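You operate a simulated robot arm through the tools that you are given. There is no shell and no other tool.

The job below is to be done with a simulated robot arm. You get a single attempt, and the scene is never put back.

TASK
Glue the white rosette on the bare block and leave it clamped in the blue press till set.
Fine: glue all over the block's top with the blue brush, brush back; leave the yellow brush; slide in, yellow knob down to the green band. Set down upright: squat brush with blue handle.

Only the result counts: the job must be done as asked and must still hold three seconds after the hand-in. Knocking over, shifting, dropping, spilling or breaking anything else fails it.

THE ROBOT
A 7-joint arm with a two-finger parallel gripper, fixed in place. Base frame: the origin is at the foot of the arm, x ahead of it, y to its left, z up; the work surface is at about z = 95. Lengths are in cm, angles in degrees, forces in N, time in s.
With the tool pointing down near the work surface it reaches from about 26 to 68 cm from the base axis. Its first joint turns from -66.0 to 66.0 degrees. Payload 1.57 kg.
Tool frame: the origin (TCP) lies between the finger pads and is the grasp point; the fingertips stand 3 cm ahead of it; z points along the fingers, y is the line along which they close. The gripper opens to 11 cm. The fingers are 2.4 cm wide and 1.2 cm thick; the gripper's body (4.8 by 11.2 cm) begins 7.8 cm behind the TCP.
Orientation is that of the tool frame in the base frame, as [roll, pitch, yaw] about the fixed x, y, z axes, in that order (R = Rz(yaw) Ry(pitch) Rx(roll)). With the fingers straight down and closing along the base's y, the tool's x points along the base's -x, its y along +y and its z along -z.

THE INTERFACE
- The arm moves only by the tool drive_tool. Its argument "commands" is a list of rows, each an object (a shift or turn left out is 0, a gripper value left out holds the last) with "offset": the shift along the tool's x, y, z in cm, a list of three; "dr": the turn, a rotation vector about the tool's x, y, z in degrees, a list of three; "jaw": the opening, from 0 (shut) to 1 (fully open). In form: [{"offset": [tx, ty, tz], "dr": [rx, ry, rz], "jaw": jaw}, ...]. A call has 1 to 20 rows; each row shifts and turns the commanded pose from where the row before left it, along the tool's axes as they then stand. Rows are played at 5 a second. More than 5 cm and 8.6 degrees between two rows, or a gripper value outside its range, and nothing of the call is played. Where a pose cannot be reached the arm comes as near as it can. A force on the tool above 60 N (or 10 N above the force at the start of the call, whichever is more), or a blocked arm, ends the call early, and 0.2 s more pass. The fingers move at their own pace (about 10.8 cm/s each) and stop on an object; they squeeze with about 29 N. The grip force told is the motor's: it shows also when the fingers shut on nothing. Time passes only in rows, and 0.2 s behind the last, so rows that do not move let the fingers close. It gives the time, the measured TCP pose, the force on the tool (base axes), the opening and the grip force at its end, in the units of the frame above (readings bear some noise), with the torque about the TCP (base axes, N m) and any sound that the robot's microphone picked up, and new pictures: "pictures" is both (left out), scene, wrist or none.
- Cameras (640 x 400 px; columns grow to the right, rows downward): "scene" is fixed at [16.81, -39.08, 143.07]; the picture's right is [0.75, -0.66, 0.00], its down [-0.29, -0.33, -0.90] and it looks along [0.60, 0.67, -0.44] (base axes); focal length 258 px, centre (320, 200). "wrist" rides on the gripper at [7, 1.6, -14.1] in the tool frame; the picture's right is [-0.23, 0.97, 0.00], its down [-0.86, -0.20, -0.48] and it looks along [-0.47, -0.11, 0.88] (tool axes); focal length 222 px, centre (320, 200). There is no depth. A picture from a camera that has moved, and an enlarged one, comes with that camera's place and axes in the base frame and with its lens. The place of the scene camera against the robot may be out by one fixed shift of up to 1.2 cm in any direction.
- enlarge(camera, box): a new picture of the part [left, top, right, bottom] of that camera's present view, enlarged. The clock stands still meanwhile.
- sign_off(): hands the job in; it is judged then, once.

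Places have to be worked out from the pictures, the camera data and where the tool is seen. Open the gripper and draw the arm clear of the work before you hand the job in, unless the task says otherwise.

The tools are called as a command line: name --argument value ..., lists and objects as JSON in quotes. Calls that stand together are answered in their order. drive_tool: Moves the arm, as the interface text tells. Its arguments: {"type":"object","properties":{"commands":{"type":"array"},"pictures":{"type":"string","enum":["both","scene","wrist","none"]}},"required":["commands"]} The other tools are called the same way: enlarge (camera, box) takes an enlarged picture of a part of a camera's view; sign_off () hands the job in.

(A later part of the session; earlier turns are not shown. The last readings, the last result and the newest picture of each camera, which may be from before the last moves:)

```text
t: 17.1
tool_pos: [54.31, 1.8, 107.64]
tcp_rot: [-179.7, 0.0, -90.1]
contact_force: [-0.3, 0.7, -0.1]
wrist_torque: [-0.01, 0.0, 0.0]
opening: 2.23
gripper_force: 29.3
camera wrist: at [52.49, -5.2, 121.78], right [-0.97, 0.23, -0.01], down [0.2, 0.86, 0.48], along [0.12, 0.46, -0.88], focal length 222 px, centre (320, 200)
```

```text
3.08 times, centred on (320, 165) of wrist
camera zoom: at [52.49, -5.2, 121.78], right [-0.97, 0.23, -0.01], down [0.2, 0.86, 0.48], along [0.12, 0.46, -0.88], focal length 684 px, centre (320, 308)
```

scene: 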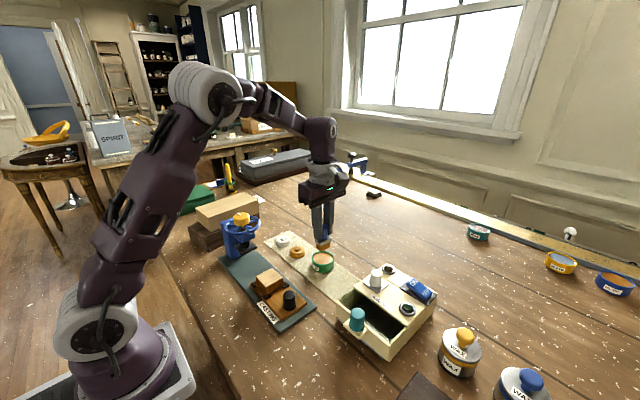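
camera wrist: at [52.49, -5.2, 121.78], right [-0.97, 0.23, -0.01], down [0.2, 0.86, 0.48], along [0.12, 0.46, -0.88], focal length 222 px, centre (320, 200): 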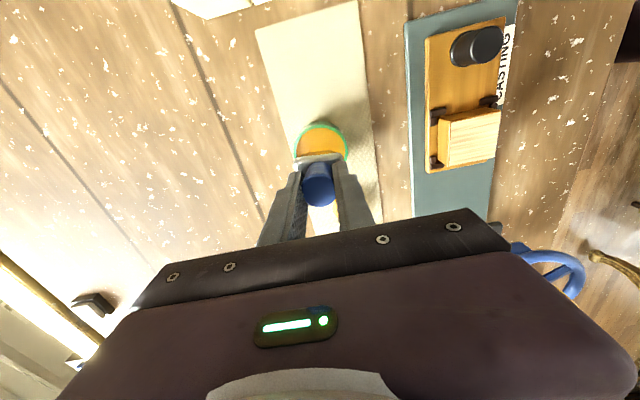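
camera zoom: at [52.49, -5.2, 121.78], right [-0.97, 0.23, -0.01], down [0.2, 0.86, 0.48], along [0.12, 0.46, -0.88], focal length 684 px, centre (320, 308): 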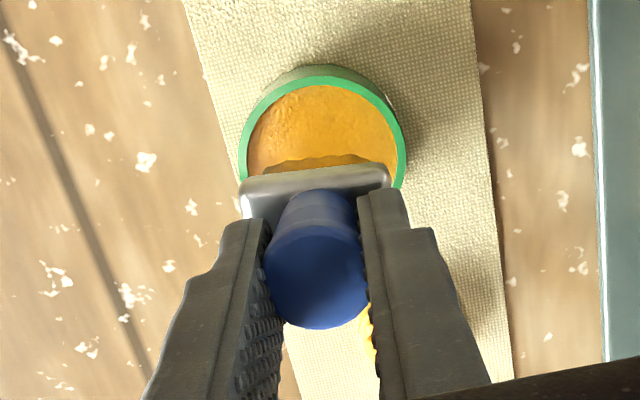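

The brush is loaded and firmly held, pot unmoved. I carry it over the block at a safe height and check alignment.

drive_tool --commands '[{"offset": [-0.4, 4, 0]}, {"offset": [-0.4, 4, 0]}, {"offset": [-0.4, 4, 0]}, {"offset": [-0.5, 3.3, 0]}, {}]'

enlarge --camera "scene" --box '[230, 230, 330, 320]'

enlarge --camera "wrist" --box '[220, 100, 420, 230]'

```text
t: 18.3
tool_pos: [38.73, 3.24, 107.43]
tcp_rot: [-179.7, -0.1, -90.0]
contact_force: [0.4, 0.0, 0.2]
wrist_torque: [0.0, -0.01, -0.04]
opening: 2.27
gripper_force: 11.5
camera wrist: at [36.93, -3.57, 121.51], right [-0.97, 0.23, -0.01], down [0.2, 0.86, 0.48], along [0.12, 0.46, -0.88], focal length 222 px, centre (320, 200)
```

scene: 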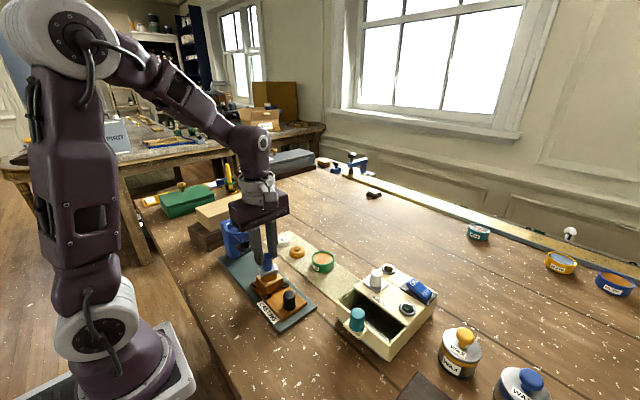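
wrist: 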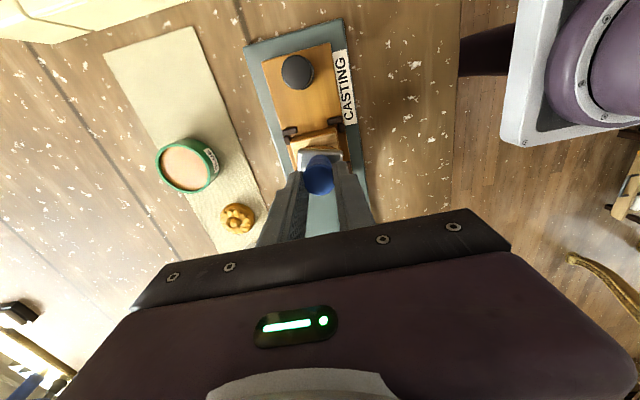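

```text
4.44 times, centred on (280, 275) of scene
camera zoom: at [16.81, -39.08, 143.07], right [0.75, -0.66, 0.0], down [-0.29, -0.33, -0.9], along [0.6, 0.67, -0.44], focal length 1146 px, centre (498, -133)
```

zoom: 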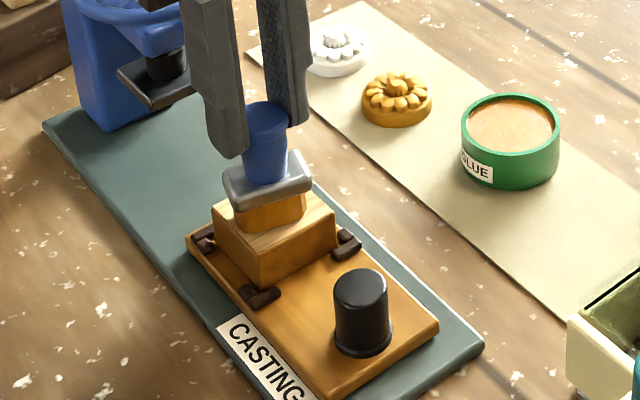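

```text
3.08 times, centred on (320, 165) of wrist
camera zoom: at [36.93, -3.57, 121.51], right [-0.97, 0.23, -0.01], down [0.2, 0.86, 0.48], along [0.12, 0.46, -0.88], focal length 684 px, centre (320, 308)
```

zoom: 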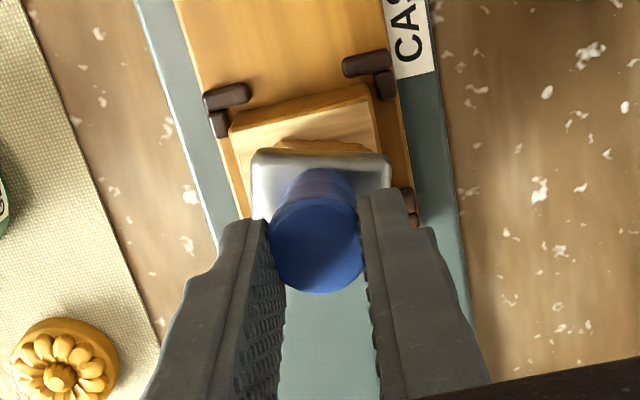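

The grip reading fell to 11.5 N and the handle sits lower between the fingers, so the brush has slipped or is resting on the block. I squeeze fully and re-read before moving.

drive_tool --commands '[{"jaw": 0.0}, {"jaw": 0.0}, {}]'

enlarge --camera "scene" --box '[245, 235, 305, 295]'

enlarge --camera "wrist" --box '[220, 100, 420, 230]'

```text
t: 19.1
tool_pos: [38.76, 3.35, 107.41]
tcp_rot: [-179.5, -0.1, -89.9]
contact_force: [0.7, 0.5, -0.3]
wrist_torque: [0.0, 0.0, -0.02]
opening: 2.22
gripper_force: 29.3
camera wrist: at [36.97, -3.57, 121.52], right [-0.97, 0.23, -0.01], down [0.2, 0.86, 0.48], along [0.12, 0.46, -0.88], focal length 222 px, centre (320, 200)
```

scene: 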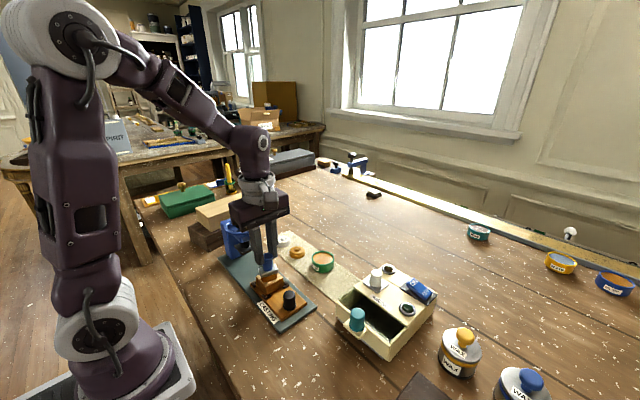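
wrist: 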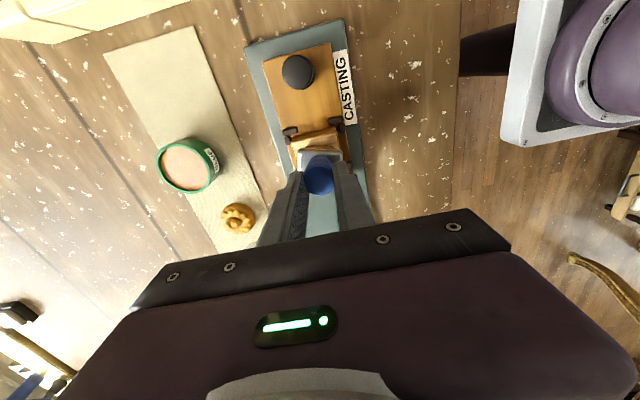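

```text
6.67 times, centred on (275, 265) of scene
camera zoom: at [16.81, -39.08, 143.07], right [0.75, -0.66, 0.0], down [-0.29, -0.33, -0.9], along [0.6, 0.67, -0.44], focal length 1720 px, centre (620, -233)
```

zoom: 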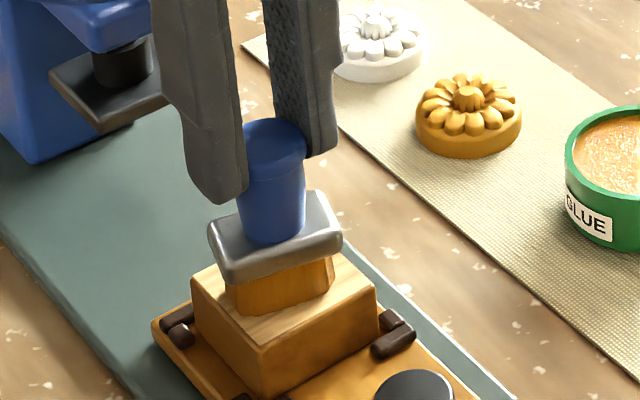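

```text
3.08 times, centred on (320, 165) of wrist
camera zoom: at [36.97, -3.57, 121.52], right [-0.97, 0.23, -0.01], down [0.2, 0.86, 0.48], along [0.12, 0.46, -0.88], focal length 684 px, centre (320, 308)
```

zoom: 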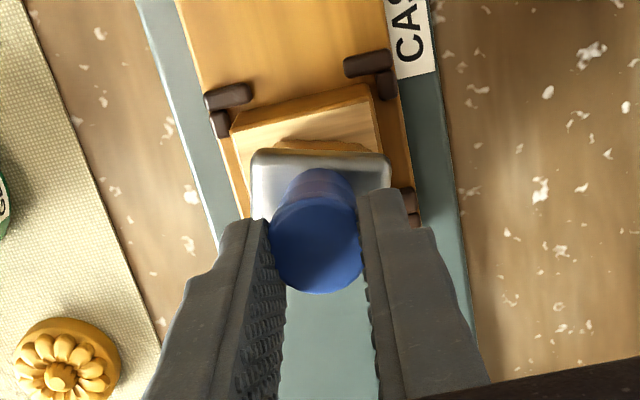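

The brush slipped about 1.3 cm but is upright, over the block. I lower in tiny steps until the bristles rest on the block, so I can re-grip lower safely.

drive_tool --commands '[{"offset": [0, -0.15, 0.1]}, {"offset": [0, -0.1, 0.1]}, {}]' --pictures "none"

enlarge --camera "scene" --box '[250, 250, 300, 300]'

```text
t: 19.9
tool_pos: [39.18, 3.46, 107.45]
tcp_rot: [-179.5, -0.1, -90.0]
contact_force: [-6.6, 0.2, 17.9]
wrist_torque: [-0.11, 0.39, -0.01]
opening: 2.23
gripper_force: 28.9
```

```text
8.00 times, centred on (275, 275) of scene
camera zoom: at [16.77, -39.08, 143.07], right [0.75, -0.66, 0.0], down [-0.29, -0.33, -0.9], along [0.6, 0.67, -0.44], focal length 2063 px, centre (680, -400)
```

zoom: 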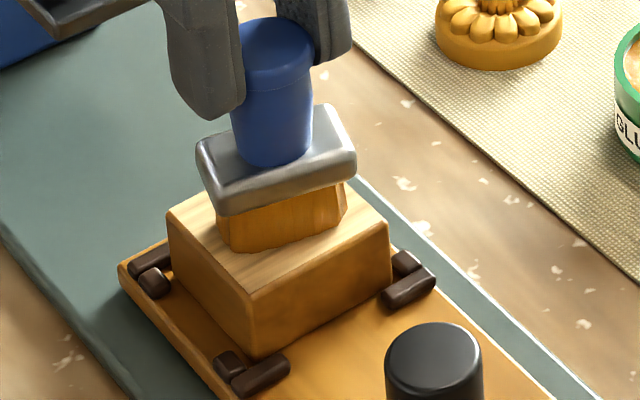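

The bristles rest on the block (about 18 N). I ease the pressure, open slightly to let the brush stand, sink about 1.1 cm and re-grip.

drive_tool --commands '[{"offset": [0, 0, -0.15]}, {}]' --pictures "none"

drive_tool --commands '[{"jaw": 0.26}, {"jaw": 0.32}, {}]'

enlarge --camera "scene" --box '[245, 235, 305, 295]'

enlarge --camera "wrist" --box '[220, 100, 420, 230]'

```text
t: 20.5
tool_pos: [39.12, 3.44, 107.4]
tcp_rot: [-179.7, -0.1, -89.9]
contact_force: [0.0, -0.1, 0.4]
wrist_torque: [-0.03, 0.0, 0.05]
opening: 2.23
gripper_force: 29.2
```

```text
t: 21.3
tool_pos: [39.1, 3.31, 107.39]
tcp_rot: [-179.5, -0.1, -90.0]
contact_force: [0.9, 0.7, 0.0]
wrist_torque: [0.01, 0.01, 0.02]
opening: 3.53
gripper_force: 0.0
camera wrist: at [37.33, -3.53, 121.59], right [-0.97, 0.23, -0.01], down [0.2, 0.86, 0.48], along [0.12, 0.46, -0.88], focal length 222 px, centre (320, 200)
```

scene: 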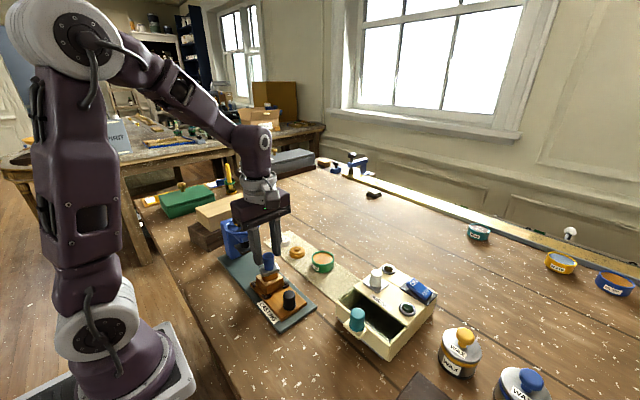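
wrist: 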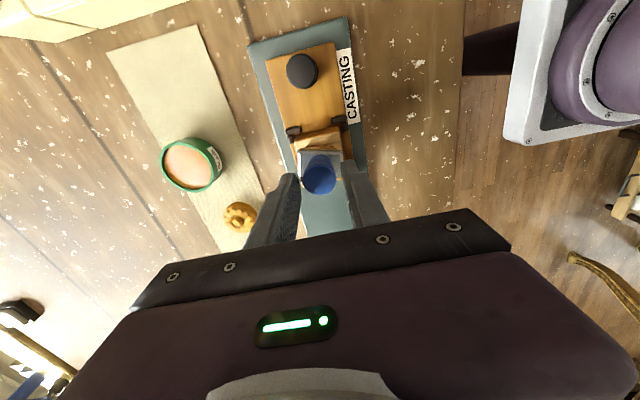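

```text
6.67 times, centred on (275, 265) of scene
camera zoom: at [16.81, -39.08, 143.07], right [0.75, -0.66, 0.0], down [-0.29, -0.33, -0.9], along [0.6, 0.67, -0.44], focal length 1720 px, centre (620, -233)
```

zoom: 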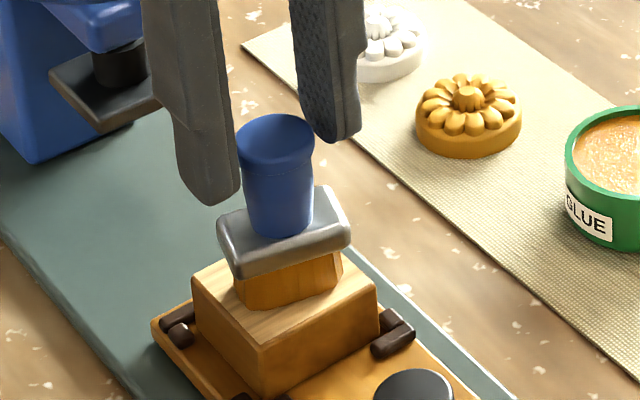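

```text
3.08 times, centred on (320, 165) of wrist
camera zoom: at [37.33, -3.53, 121.59], right [-0.97, 0.23, -0.01], down [0.2, 0.86, 0.48], along [0.12, 0.46, -0.88], focal length 684 px, centre (320, 308)
```

zoom: 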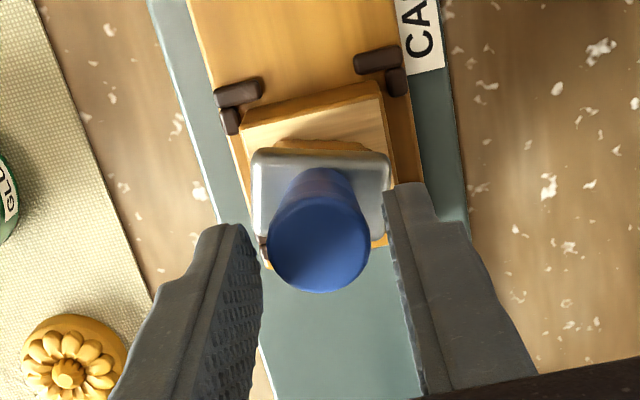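

The brush stands upright on the block by itself. I sink 1.4 cm and re-grip near the bottom of the handle.

drive_tool --commands '[{"offset": [0, 0, 0.7]}, {"offset": [0, 0, 0.7]}, {}]' --pictures "none"

enlarge --camera "scene" --box '[245, 235, 305, 295]'

enlarge --camera "wrist" --box '[220, 100, 420, 230]'

```text
t: 22.1
tool_pos: [39.16, 3.37, 106.13]
tcp_rot: [-179.6, -0.1, -90.0]
contact_force: [0.2, 0.4, -0.3]
wrist_torque: [-0.05, 0.01, -0.01]
opening: 3.49
gripper_force: 0.1
```

```text
6.67 times, centred on (275, 265) of scene
camera zoom: at [16.81, -39.08, 143.07], right [0.75, -0.66, 0.0], down [-0.29, -0.33, -0.9], along [0.6, 0.67, -0.44], focal length 1720 px, centre (620, -233)
```

zoom: 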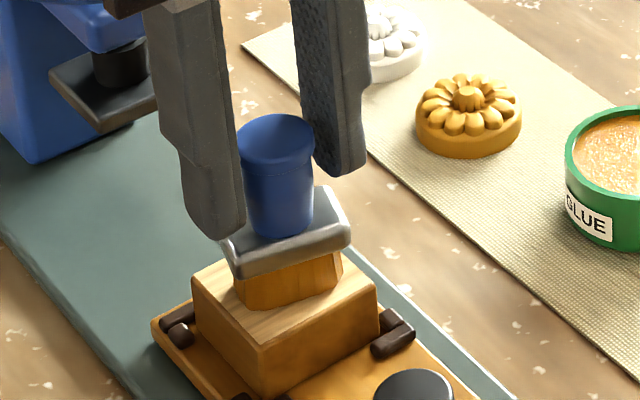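

```text
3.08 times, centred on (320, 165) of wrist
camera zoom: at [37.36, -3.59, 120.17], right [-0.97, 0.23, -0.01], down [0.2, 0.86, 0.48], along [0.12, 0.46, -0.88], focal length 684 px, centre (320, 308)
```

zoom: 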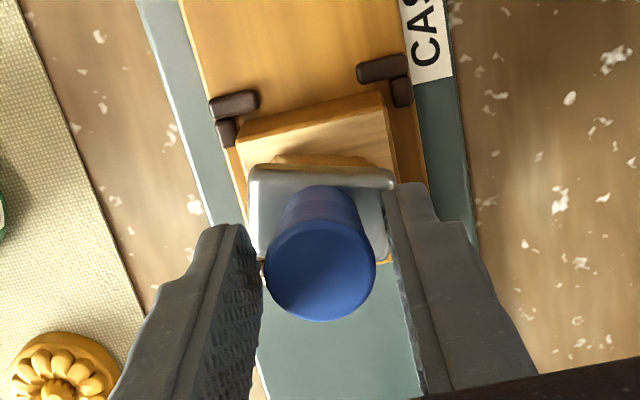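

The fingertips are just above the ferrule. The brush has turned about 16° clockwise seen from above, so I turn the gripper with it before gripping, to square it up again afterwards.

drive_tool --commands '[{"offset": [0.25, 0, 0], "dr": [0, 0, 8]}, {"dr": [0, 0, 8]}, {"jaw": 0.2}, {"jaw": 0.0}, {}, {}]'

enlarge --camera "wrist" --box '[220, 100, 420, 230]'

enlarge --camera "scene" --box '[245, 235, 305, 295]'

```text
t: 23.5
tool_pos: [39.15, 3.11, 105.97]
tcp_rot: [-179.5, 0.0, -106.0]
contact_force: [0.6, 0.7, 1.4]
wrist_torque: [0.03, 0.08, 0.0]
opening: 2.27
gripper_force: 28.9
camera wrist: at [35.56, -3.13, 120.24], right [-0.87, 0.49, -0.01], down [0.42, 0.77, 0.48], along [0.24, 0.42, -0.88], focal length 222 px, centre (320, 200)
```

scene: 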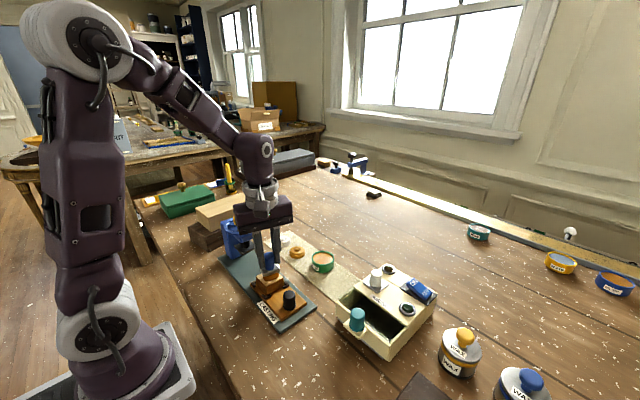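
wrist: 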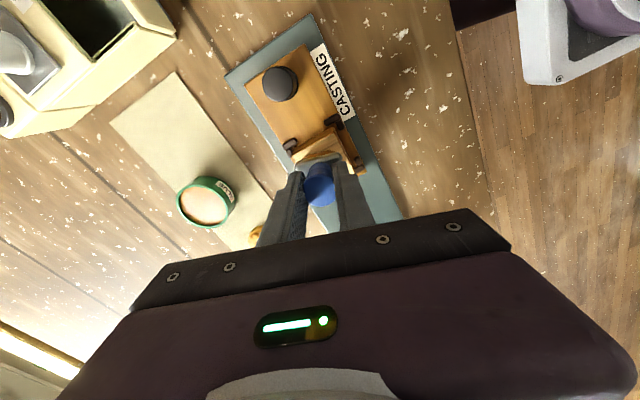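

```text
3.08 times, centred on (320, 165) of wrist
camera zoom: at [35.56, -3.13, 120.24], right [-0.87, 0.49, -0.01], down [0.42, 0.77, 0.48], along [0.24, 0.42, -0.88], focal length 684 px, centre (320, 308)
```

zoom: 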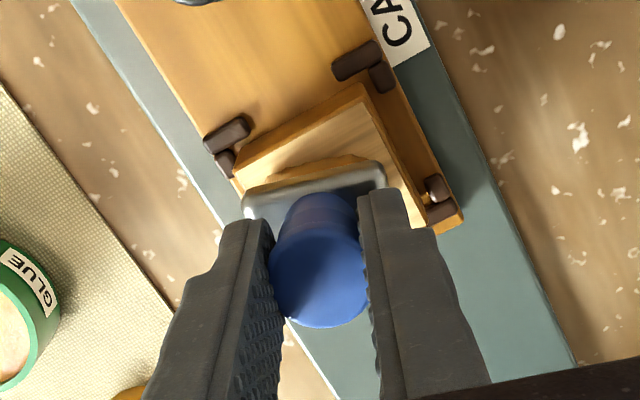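

```text
6.67 times, centred on (275, 265) of scene
camera zoom: at [16.81, -39.08, 143.07], right [0.75, -0.66, 0.0], down [-0.29, -0.33, -0.9], along [0.6, 0.67, -0.44], focal length 1720 px, centre (620, -233)
```

zoom: 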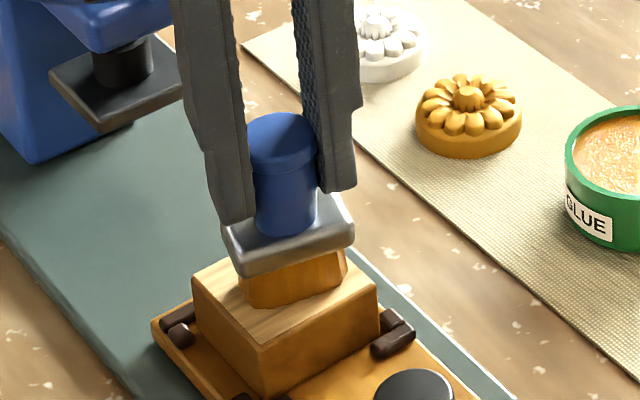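

Re-gripped well with the brush square to the gripper. I lift a little, turn back to square, and move towards the first stroke's start at the near -x side of the block.

drive_tool --commands '[{"offset": [0, 0, -0.8]}, {"dr": [0, 0, -8]}, {"dr": [0, 0, -8]}, {}]'

enlarge --camera "wrist" --box '[220, 100, 420, 230]'

enlarge --camera "scene" --box '[245, 235, 305, 295]'

```text
t: 24.5
tool_pos: [39.09, 3.19, 106.85]
tcp_rot: [-179.5, -0.1, -89.9]
contact_force: [0.3, -0.4, -0.7]
wrist_torque: [0.0, -0.02, 0.0]
opening: 2.26
gripper_force: 29.1
camera wrist: at [37.4, -3.78, 121.04], right [-0.97, 0.23, -0.01], down [0.19, 0.86, 0.48], along [0.11, 0.46, -0.88], focal length 222 px, centre (320, 200)
```

scene: 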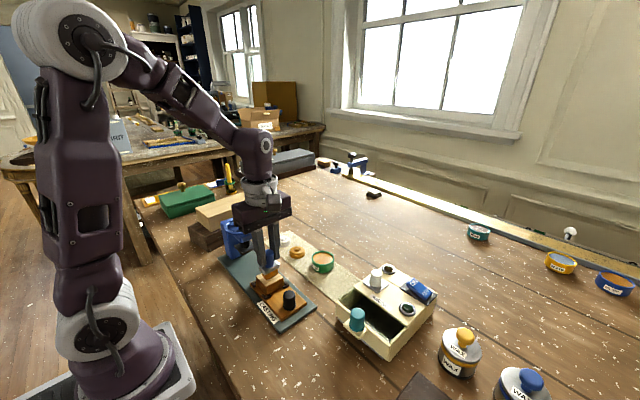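
wrist: 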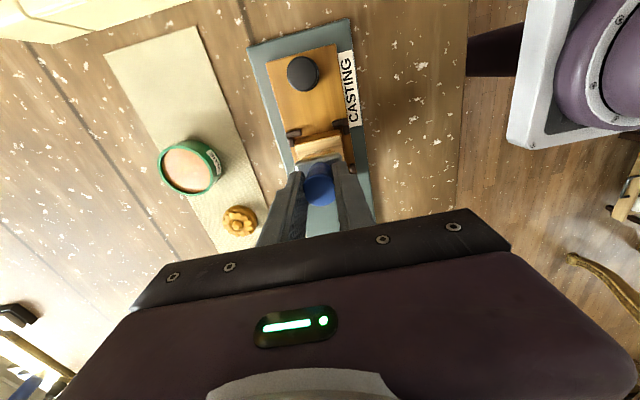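

```text
3.08 times, centred on (320, 165) of wrist
camera zoom: at [37.4, -3.78, 121.04], right [-0.97, 0.23, -0.01], down [0.19, 0.86, 0.48], along [0.11, 0.46, -0.88], focal length 684 px, centre (320, 308)
```

zoom: 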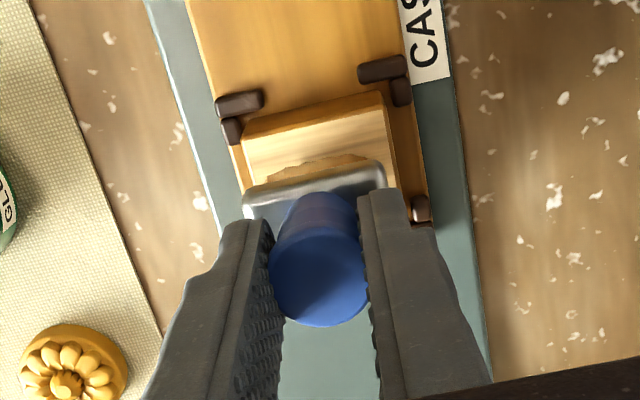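

```text
6.67 times, centred on (275, 265) of scene
camera zoom: at [16.81, -39.08, 143.07], right [0.75, -0.66, 0.0], down [-0.29, -0.33, -0.9], along [0.6, 0.67, -0.44], focal length 1720 px, centre (620, -233)
```

zoom: 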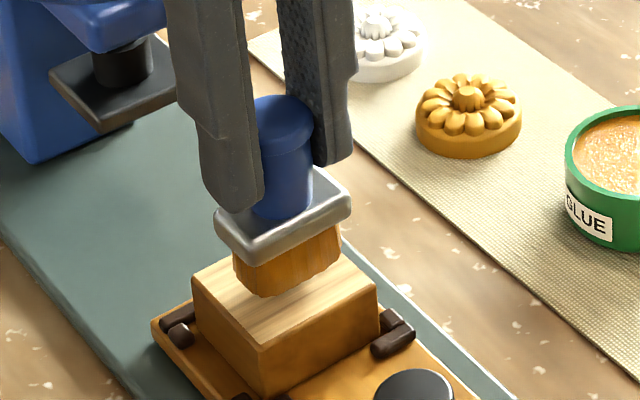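

Brush squared and over the block. I make the first light stroke along y on the -x half, then lift and look.

drive_tool --commands '[{"offset": [1.5, 1.0, 0]}, {"offset": [0, 0, 0.6]}, {"offset": [0, 0, 0.35]}, {"offset": [-0.7, 0, 0]}, {"offset": [-0.7, 0, 0]}, {"offset": [-0.7, 0, 0]}, {"offset": [-0.7, 0, 0]}, {"offset": [-0.7, 0, 0]}, {"offset": [0, 0, -0.8]}, {}]'

enlarge --camera "wrist" --box '[220, 100, 420, 230]'

enlarge --camera "scene" --box '[245, 235, 305, 295]'

```text
t: 26.7
tool_pos: [38.3, 5.2, 106.79]
tcp_rot: [-179.6, -0.1, -90.0]
contact_force: [0.1, -0.6, -0.1]
wrist_torque: [-0.03, 0.02, 0.02]
opening: 2.29
gripper_force: 29.2
camera wrist: at [36.51, -1.77, 120.9], right [-0.97, 0.23, -0.01], down [0.2, 0.86, 0.48], along [0.12, 0.46, -0.88], focal length 222 px, centre (320, 200)
```

scene: 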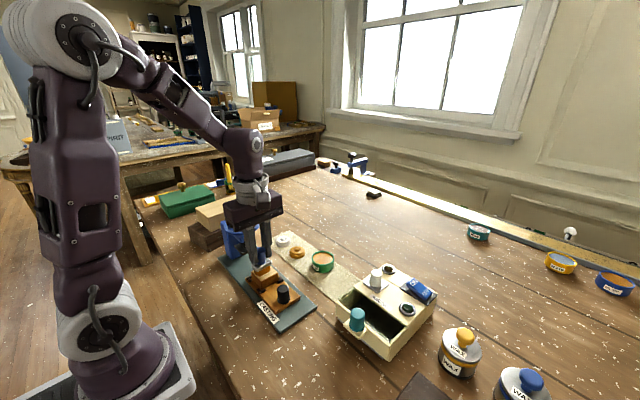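
wrist: 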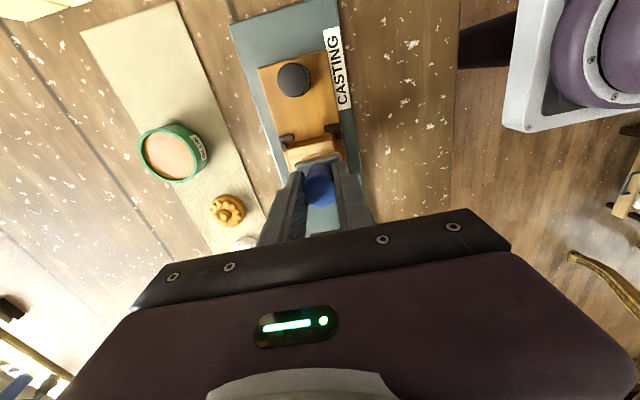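

```text
3.08 times, centred on (320, 165) of wrist
camera zoom: at [36.51, -1.77, 120.9], right [-0.97, 0.23, -0.01], down [0.2, 0.86, 0.48], along [0.12, 0.46, -0.88], focal length 684 px, centre (320, 308)
```

zoom: 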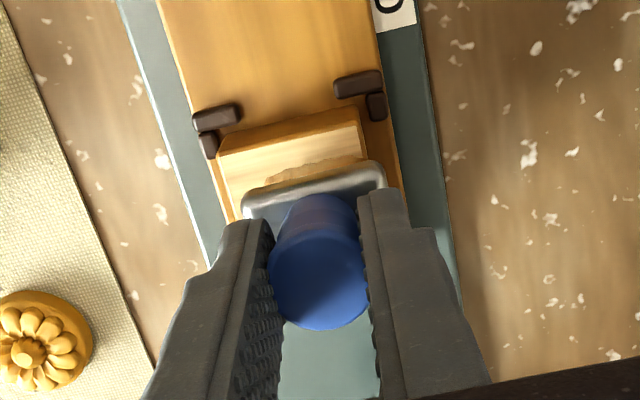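

```text
6.67 times, centred on (275, 265) of scene
camera zoom: at [16.81, -39.08, 143.07], right [0.75, -0.66, 0.0], down [-0.29, -0.33, -0.9], along [0.6, 0.67, -0.44], focal length 1720 px, centre (620, -233)
```

zoom: 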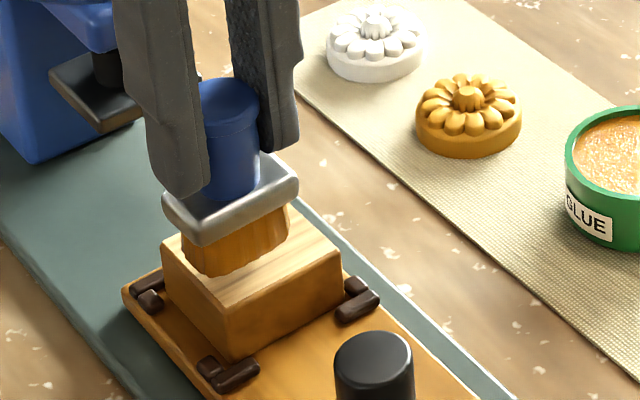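

The stroke dragged the sled about 1.5 cm towards the press, and I can't yet tell whether glue was laid. I lift and move aside to inspect the block top.

drive_tool --commands '[{"offset": [0, 0, -2]}, {"offset": [0, -4, 0]}, {"offset": [0, -4, 0]}, {}]'

enlarge --camera "wrist" --box '[300, 60, 500, 220]'

enlarge --camera "scene" --box '[245, 235, 305, 295]'

```text
t: 27.7
tool_pos: [46.39, 5.19, 108.79]
tcp_rot: [-179.6, -0.1, -90.0]
contact_force: [0.7, -0.7, -1.7]
wrist_torque: [-0.03, 0.0, -0.01]
opening: 2.25
gripper_force: 28.9
camera wrist: at [44.57, -1.75, 122.9], right [-0.97, 0.23, -0.01], down [0.2, 0.86, 0.48], along [0.12, 0.46, -0.88], focal length 222 px, centre (320, 200)
```

scene: 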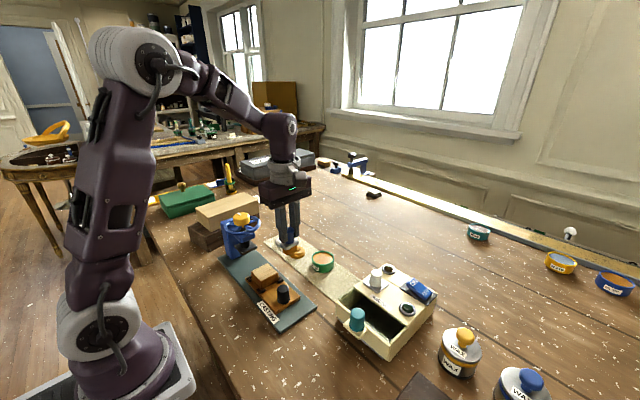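
wrist: 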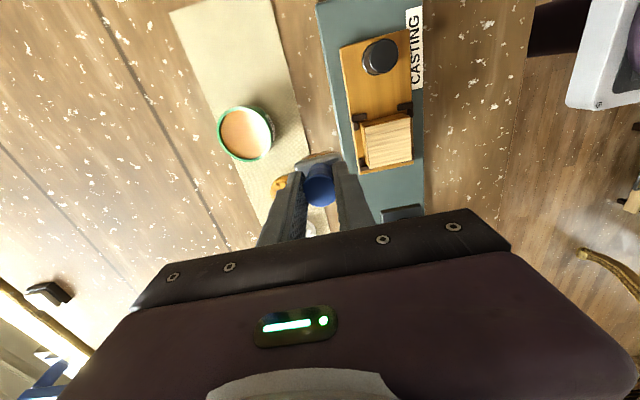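

```text
2.50 times, centred on (400, 140) of wrist
camera zoom: at [44.57, -1.75, 122.9], right [-0.97, 0.23, -0.01], down [0.2, 0.86, 0.48], along [0.12, 0.46, -0.88], focal length 555 px, centre (120, 350)
```

zoom: 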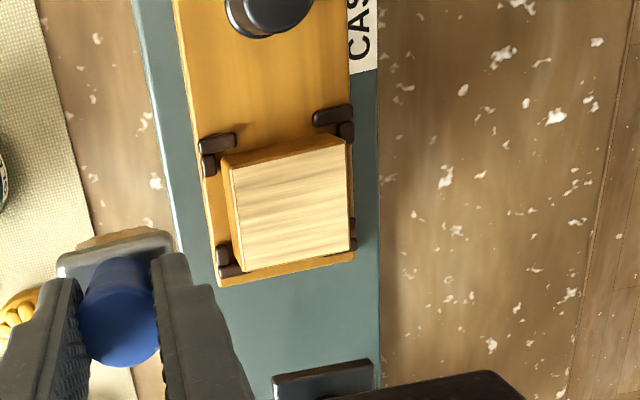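

```text
6.67 times, centred on (275, 265) of scene
camera zoom: at [16.82, -39.08, 143.07], right [0.75, -0.66, 0.0], down [-0.29, -0.33, -0.9], along [0.6, 0.67, -0.44], focal length 1720 px, centre (620, -233)
```

zoom: 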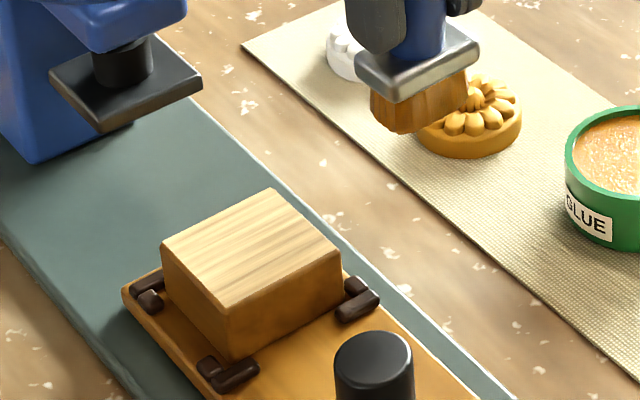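

I enlarge the block top further to check for a glue film and the bristles for remaining glue.

enlarge --camera "scene" --box '[254, 258, 284, 285]'

enlarge --camera "wrist" --box '[355, 105, 425, 175]'

enlarge --camera "scene" --box '[275, 235, 315, 265]'

```text
14.81 times, centred on (269, 272) of scene
camera zoom: at [16.82, -39.08, 143.07], right [0.75, -0.66, 0.0], down [-0.29, -0.33, -0.9], along [0.6, 0.67, -0.44], focal length 3821 px, centre (1076, -859)
```

zoom: 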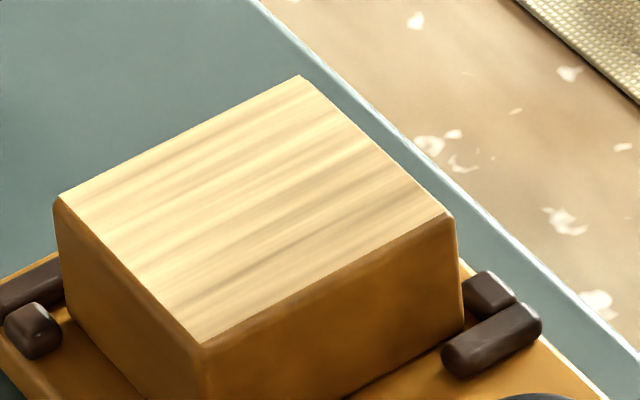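

```text
5.71 times, centred on (390, 140) of wrist
camera zoom: at [44.57, -1.75, 122.9], right [-0.97, 0.23, -0.01], down [0.2, 0.86, 0.48], along [0.12, 0.46, -0.88], focal length 1269 px, centre (-80, 543)
```

zoom: 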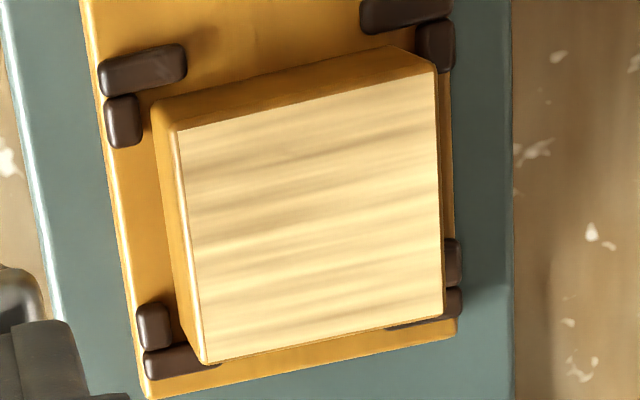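

```text
13.33 times, centred on (295, 250) of scene
camera zoom: at [16.82, -39.08, 143.07], right [0.75, -0.66, 0.0], down [-0.29, -0.33, -0.9], along [0.6, 0.67, -0.44], focal length 3439 px, centre (653, -467)
```

zoom: 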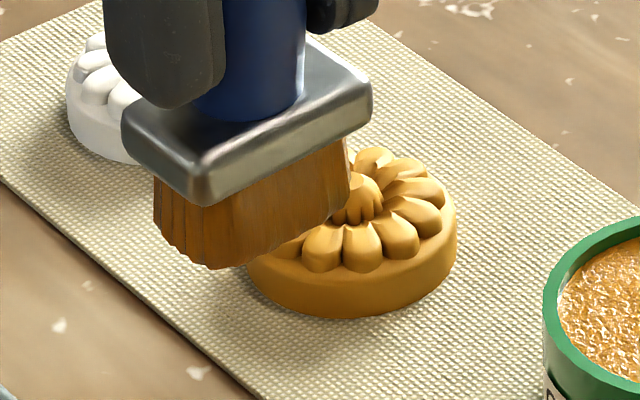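

No glue has been laid: the bristles are amber, but the sled followed the brush under a feather-light touch. The block is now about at (39.3, 5.0); I return over it and touch down gradually, reading the force.

drive_tool --commands '[{"offset": [0.2, 4, 0]}, {"offset": [0, 4.1, 0]}, {"offset": [0, 0, 1.5]}, {"offset": [0, 0, 1.2]}, {"offset": [0, 0, 0.1]}, {}]' --pictures "none"

enlarge --camera "scene" --box '[245, 235, 305, 295]'

enlarge --camera "wrist" --box '[220, 100, 420, 230]'

```text
t: 29.1
tool_pos: [38.18, 5.0, 105.96]
tcp_rot: [-179.5, -0.2, -90.0]
contact_force: [-0.8, -1.4, 19.2]
wrist_torque: [0.0, -0.1, -0.04]
opening: 2.26
gripper_force: 29.0
```

```text
6.67 times, centred on (275, 265) of scene
camera zoom: at [16.78, -39.08, 143.07], right [0.75, -0.66, 0.0], down [-0.29, -0.33, -0.9], along [0.6, 0.67, -0.44], focal length 1720 px, centre (620, -233)
```

zoom: 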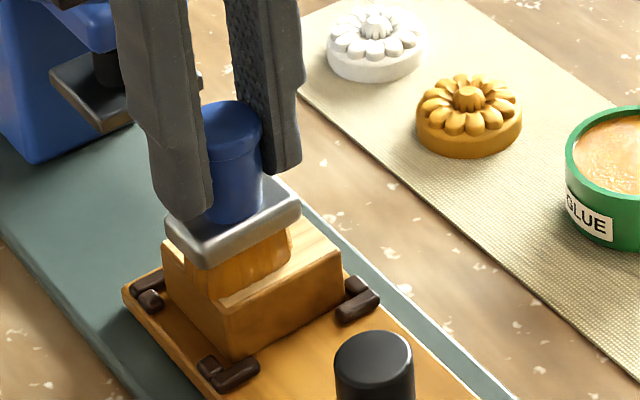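

```text
3.08 times, centred on (320, 165) of wrist
camera zoom: at [36.37, -1.97, 120.11], right [-0.97, 0.23, -0.01], down [0.19, 0.86, 0.48], along [0.12, 0.46, -0.88], focal length 684 px, centre (320, 308)
```

zoom: 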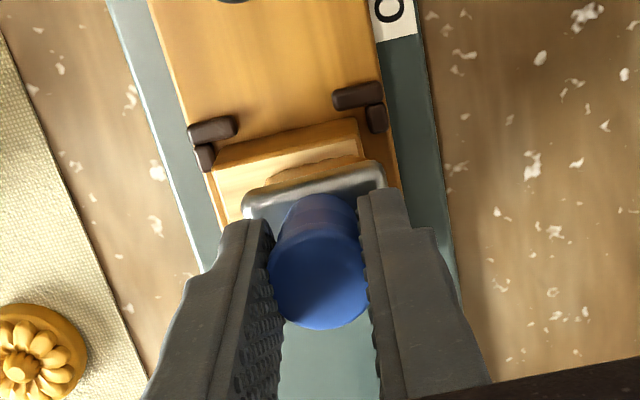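

Pressing at 19 N at TCP z 105.96. I ease slightly and stroke in x (across the sled's travel), then read.

drive_tool --commands '[{"offset": [0, -0.4, -0.05]}, {"offset": [0, -0.4, 0]}, {"offset": [0, -0.4, 0]}, {"offset": [0, -0.4, 0]}, {}]' --pictures "none"

enlarge --camera "scene" --box '[245, 235, 305, 295]'

enlarge --camera "wrist" --box '[220, 100, 420, 230]'

```text
t: 30.3
tool_pos: [39.7, 5.1, 105.91]
tcp_rot: [-179.6, -0.1, -90.0]
contact_force: [-5.2, 0.0, 11.0]
wrist_torque: [0.02, 0.52, -0.01]
opening: 2.25
gripper_force: 29.2
```

```text
6.67 times, centred on (275, 265) of scene
camera zoom: at [16.78, -39.08, 143.07], right [0.75, -0.66, 0.0], down [-0.29, -0.33, -0.9], along [0.6, 0.67, -0.44], focal length 1720 px, centre (620, -233)
```

zoom: 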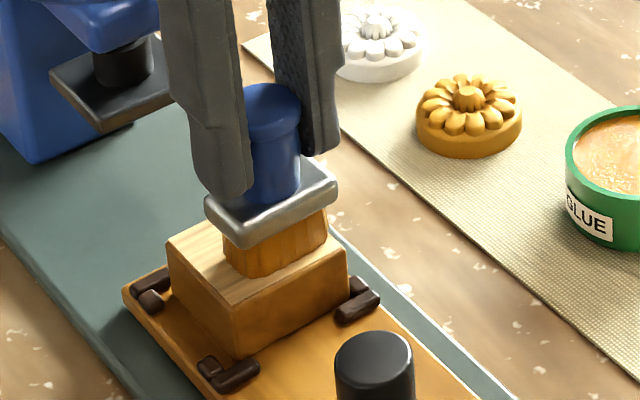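

```text
3.08 times, centred on (320, 165) of wrist
camera zoom: at [37.93, -1.98, 120.11], right [-0.97, 0.23, -0.01], down [0.2, 0.86, 0.48], along [0.12, 0.46, -0.88], focal length 684 px, centre (320, 308)
```

zoom: 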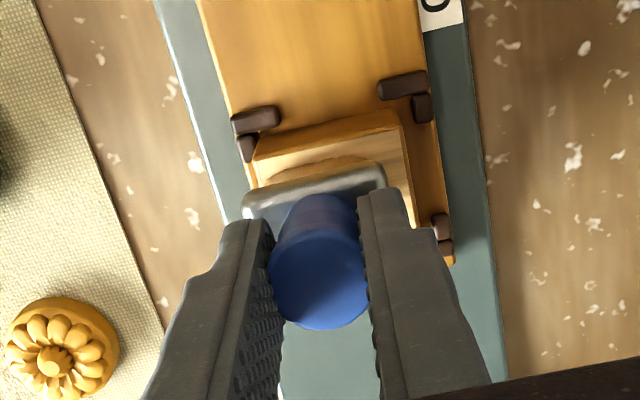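

The block shifted a hair within its corner stops, and no film is obvious. I zoom hard on the exposed area and the bristles.

enlarge --camera "scene" --box '[256, 255, 284, 280]'

enlarge --camera "wrist" --box '[290, 130, 360, 180]'

```text
16.00 times, centred on (270, 268) of scene
camera zoom: at [16.78, -39.08, 143.07], right [0.75, -0.66, 0.0], down [-0.29, -0.33, -0.9], along [0.6, 0.67, -0.44], focal length 4127 px, centre (1120, -880)
```

zoom: 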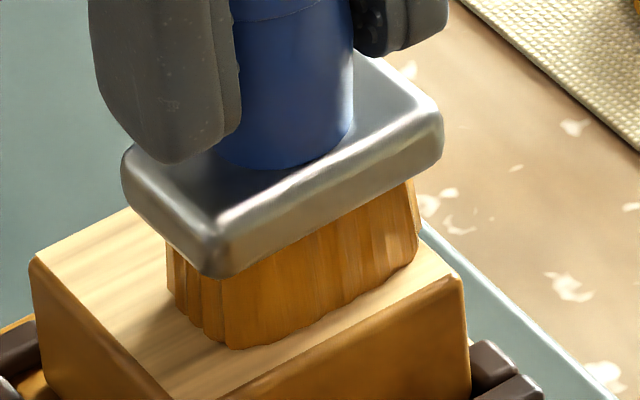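

```text
8.00 times, centred on (325, 155) of wrist
camera zoom: at [37.93, -1.98, 120.11], right [-0.97, 0.23, -0.01], down [0.2, 0.86, 0.48], along [0.12, 0.46, -0.88], focal length 1777 px, centre (280, 560)
```

zoom: 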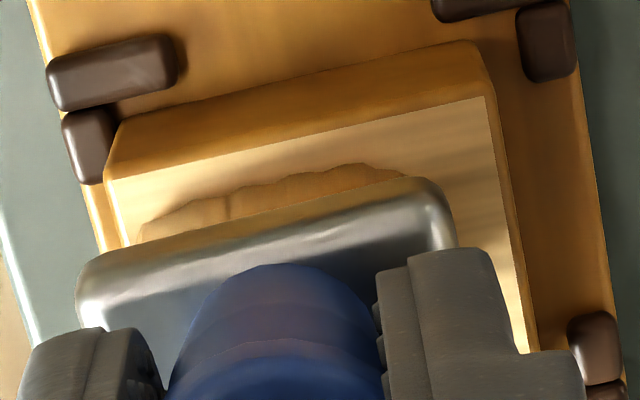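

I lift off and step aside again to compare the block top with its earlier look.

drive_tool --commands '[{"offset": [0, 0, -1]}, {"offset": [0, 0, -2]}, {"offset": [0, -4, 0]}, {"offset": [0, -4, 0]}, {}]'

enlarge --camera "wrist" --box '[355, 105, 425, 175]'

enlarge --camera "scene" --box '[254, 258, 284, 285]'

enlarge --camera "scene" --box '[275, 215, 335, 275]'

```text
t: 31.5
tool_pos: [47.68, 5.01, 109.11]
tcp_rot: [-179.6, -0.1, -89.9]
contact_force: [-0.6, 0.4, -0.3]
wrist_torque: [0.01, -0.01, 0.01]
opening: 2.27
gripper_force: 28.9
camera wrist: at [45.97, -1.96, 123.24], right [-0.97, 0.23, -0.01], down [0.2, 0.86, 0.48], along [0.12, 0.46, -0.88], focal length 222 px, centre (320, 200)
```

scene: 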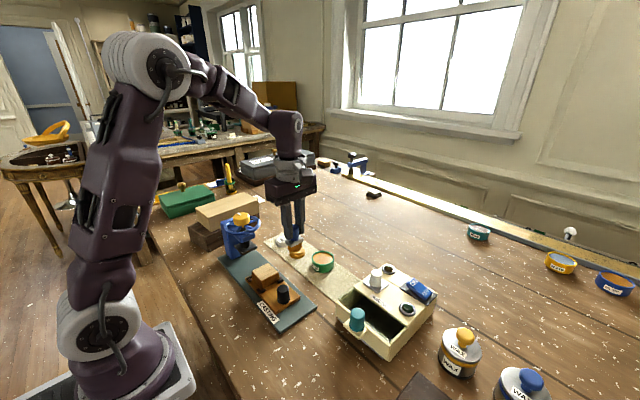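
wrist: 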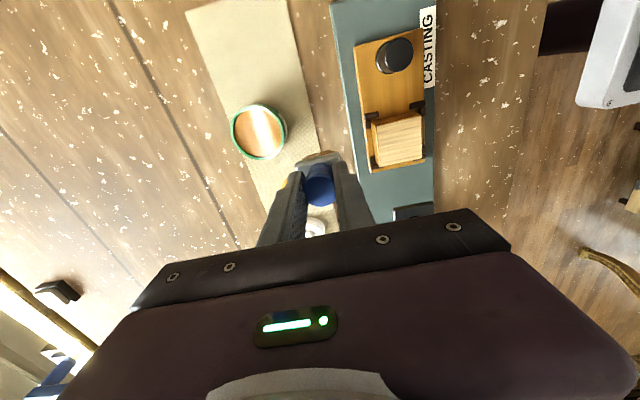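

```text
5.71 times, centred on (390, 140) of wrist
camera zoom: at [45.97, -1.96, 123.24], right [-0.97, 0.23, -0.01], down [0.2, 0.86, 0.48], along [0.12, 0.46, -0.88], focal length 1269 px, centre (-80, 543)
```

zoom: 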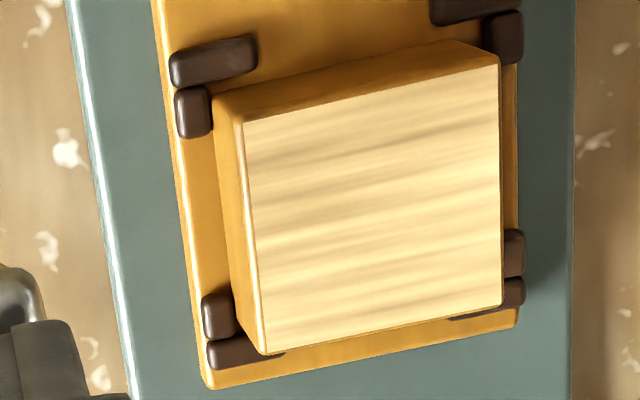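

```text
14.81 times, centred on (269, 272) of scene
camera zoom: at [16.82, -39.08, 143.07], right [0.75, -0.66, 0.0], down [-0.29, -0.33, -0.9], along [0.6, 0.67, -0.44], focal length 3821 px, centre (1076, -859)
```

zoom: 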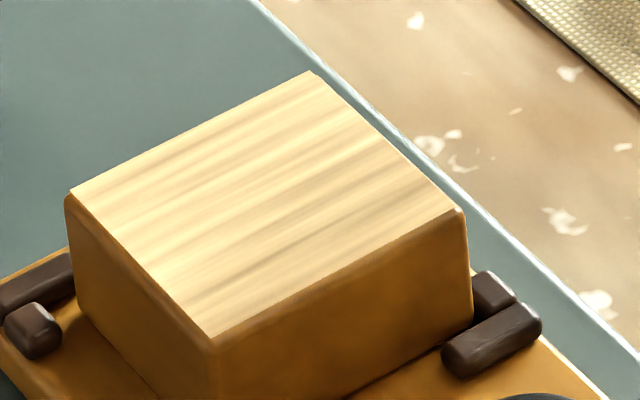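

```text
6.67 times, centred on (305, 245) of scene
camera zoom: at [16.82, -39.08, 143.07], right [0.75, -0.66, 0.0], down [-0.29, -0.33, -0.9], along [0.6, 0.67, -0.44], focal length 1720 px, centre (420, -100)
```

zoom: 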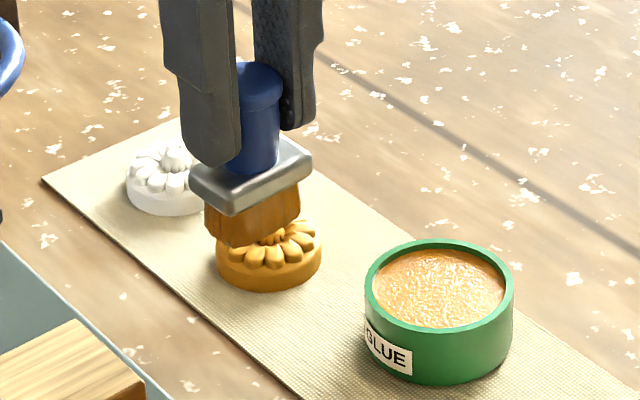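

The streaks are just wood grain, so no glue was transferred yet although the bristles are amber. I'll try a full, faster, lighter cross stroke with a controlled touch.

drive_tool --commands '[{"offset": [0, 4.8, 0]}, {"offset": [0, 4.8, 0]}, {"offset": [0, 0, 1.5]}, {"offset": [0, 0, 1.4]}, {"offset": [0, 0, 0.1]}, {}]' --pictures "none"

```text
t: 32.9
tool_pos: [38.15, 5.05, 106.09]
tcp_rot: [-179.5, -0.1, -90.0]
contact_force: [-4.2, -0.2, 15.6]
wrist_torque: [0.04, 0.37, -0.03]
opening: 2.26
gripper_force: 28.5
```

Contact at 15.6 N. I stroke across +x by 3 cm and back at a quicker pace, then look.

drive_tool --commands '[{"offset": [0, -1, -0.05]}, {"offset": [0, -1, 0]}, {"offset": [0, -1, 0]}, {"offset": [0, 1, 0]}, {"offset": [0, 1, 0]}, {"offset": [0, 1, 0]}, {"offset": [0, -1.0, 0]}, {"offset": [0, -1, 0]}, {}]'

enlarge --camera "scene" --box '[245, 240, 305, 295]'

enlarge --camera "wrist" --box '[220, 100, 420, 230]'

```text
t: 34.9
tool_pos: [40.12, 5.0, 106.16]
tcp_rot: [-179.5, -0.1, -90.0]
contact_force: [-0.4, -0.3, -0.4]
wrist_torque: [0.0, -0.01, 0.02]
opening: 2.26
gripper_force: 29.1
camera wrist: at [38.42, -1.98, 120.26], right [-0.97, 0.23, -0.01], down [0.2, 0.86, 0.48], along [0.12, 0.46, -0.88], focal length 222 px, centre (320, 200)
```

scene: 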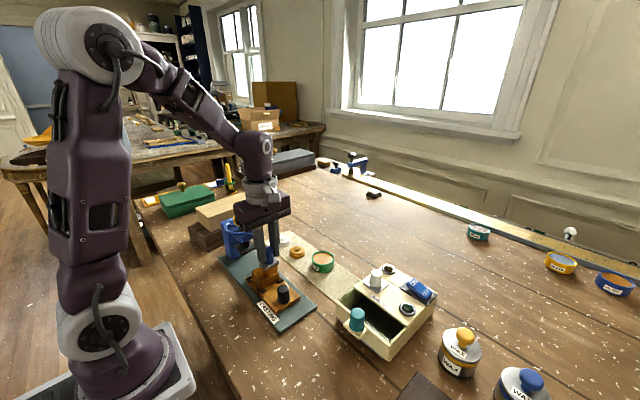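
wrist: 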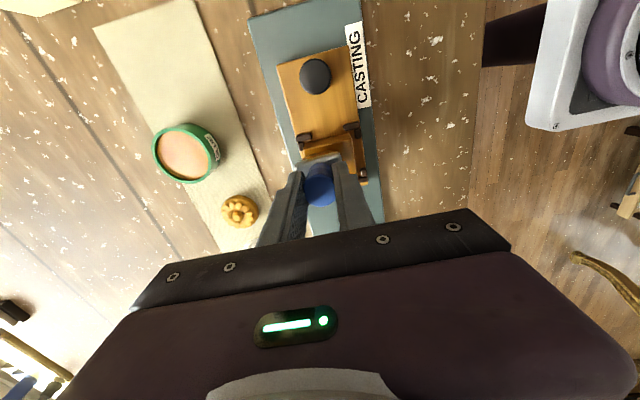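

```text
7.27 times, centred on (275, 268) of scene
camera zoom: at [16.81, -39.08, 143.07], right [0.75, -0.66, 0.0], down [-0.29, -0.33, -0.9], along [0.6, 0.67, -0.44], focal length 1876 px, centre (647, -291)
```

zoom: 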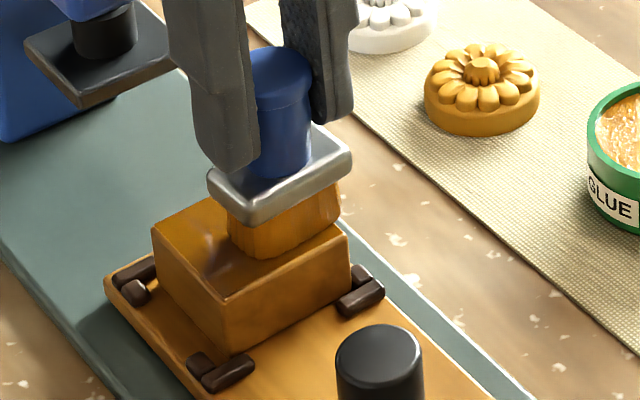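

```text
3.08 times, centred on (320, 165) of wrist
camera zoom: at [38.42, -1.98, 120.26], right [-0.97, 0.23, -0.01], down [0.2, 0.86, 0.48], along [0.12, 0.46, -0.88], focal length 684 px, centre (320, 308)
```

zoom: 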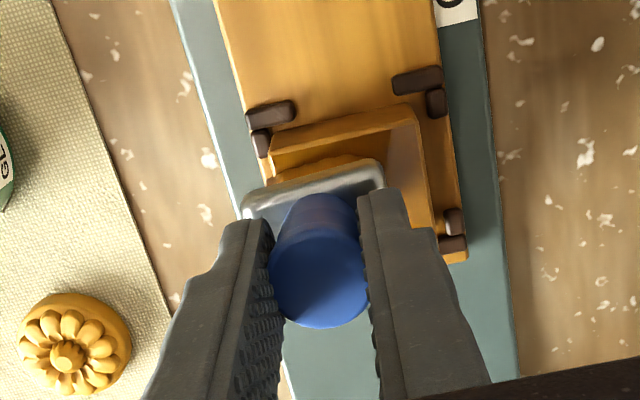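

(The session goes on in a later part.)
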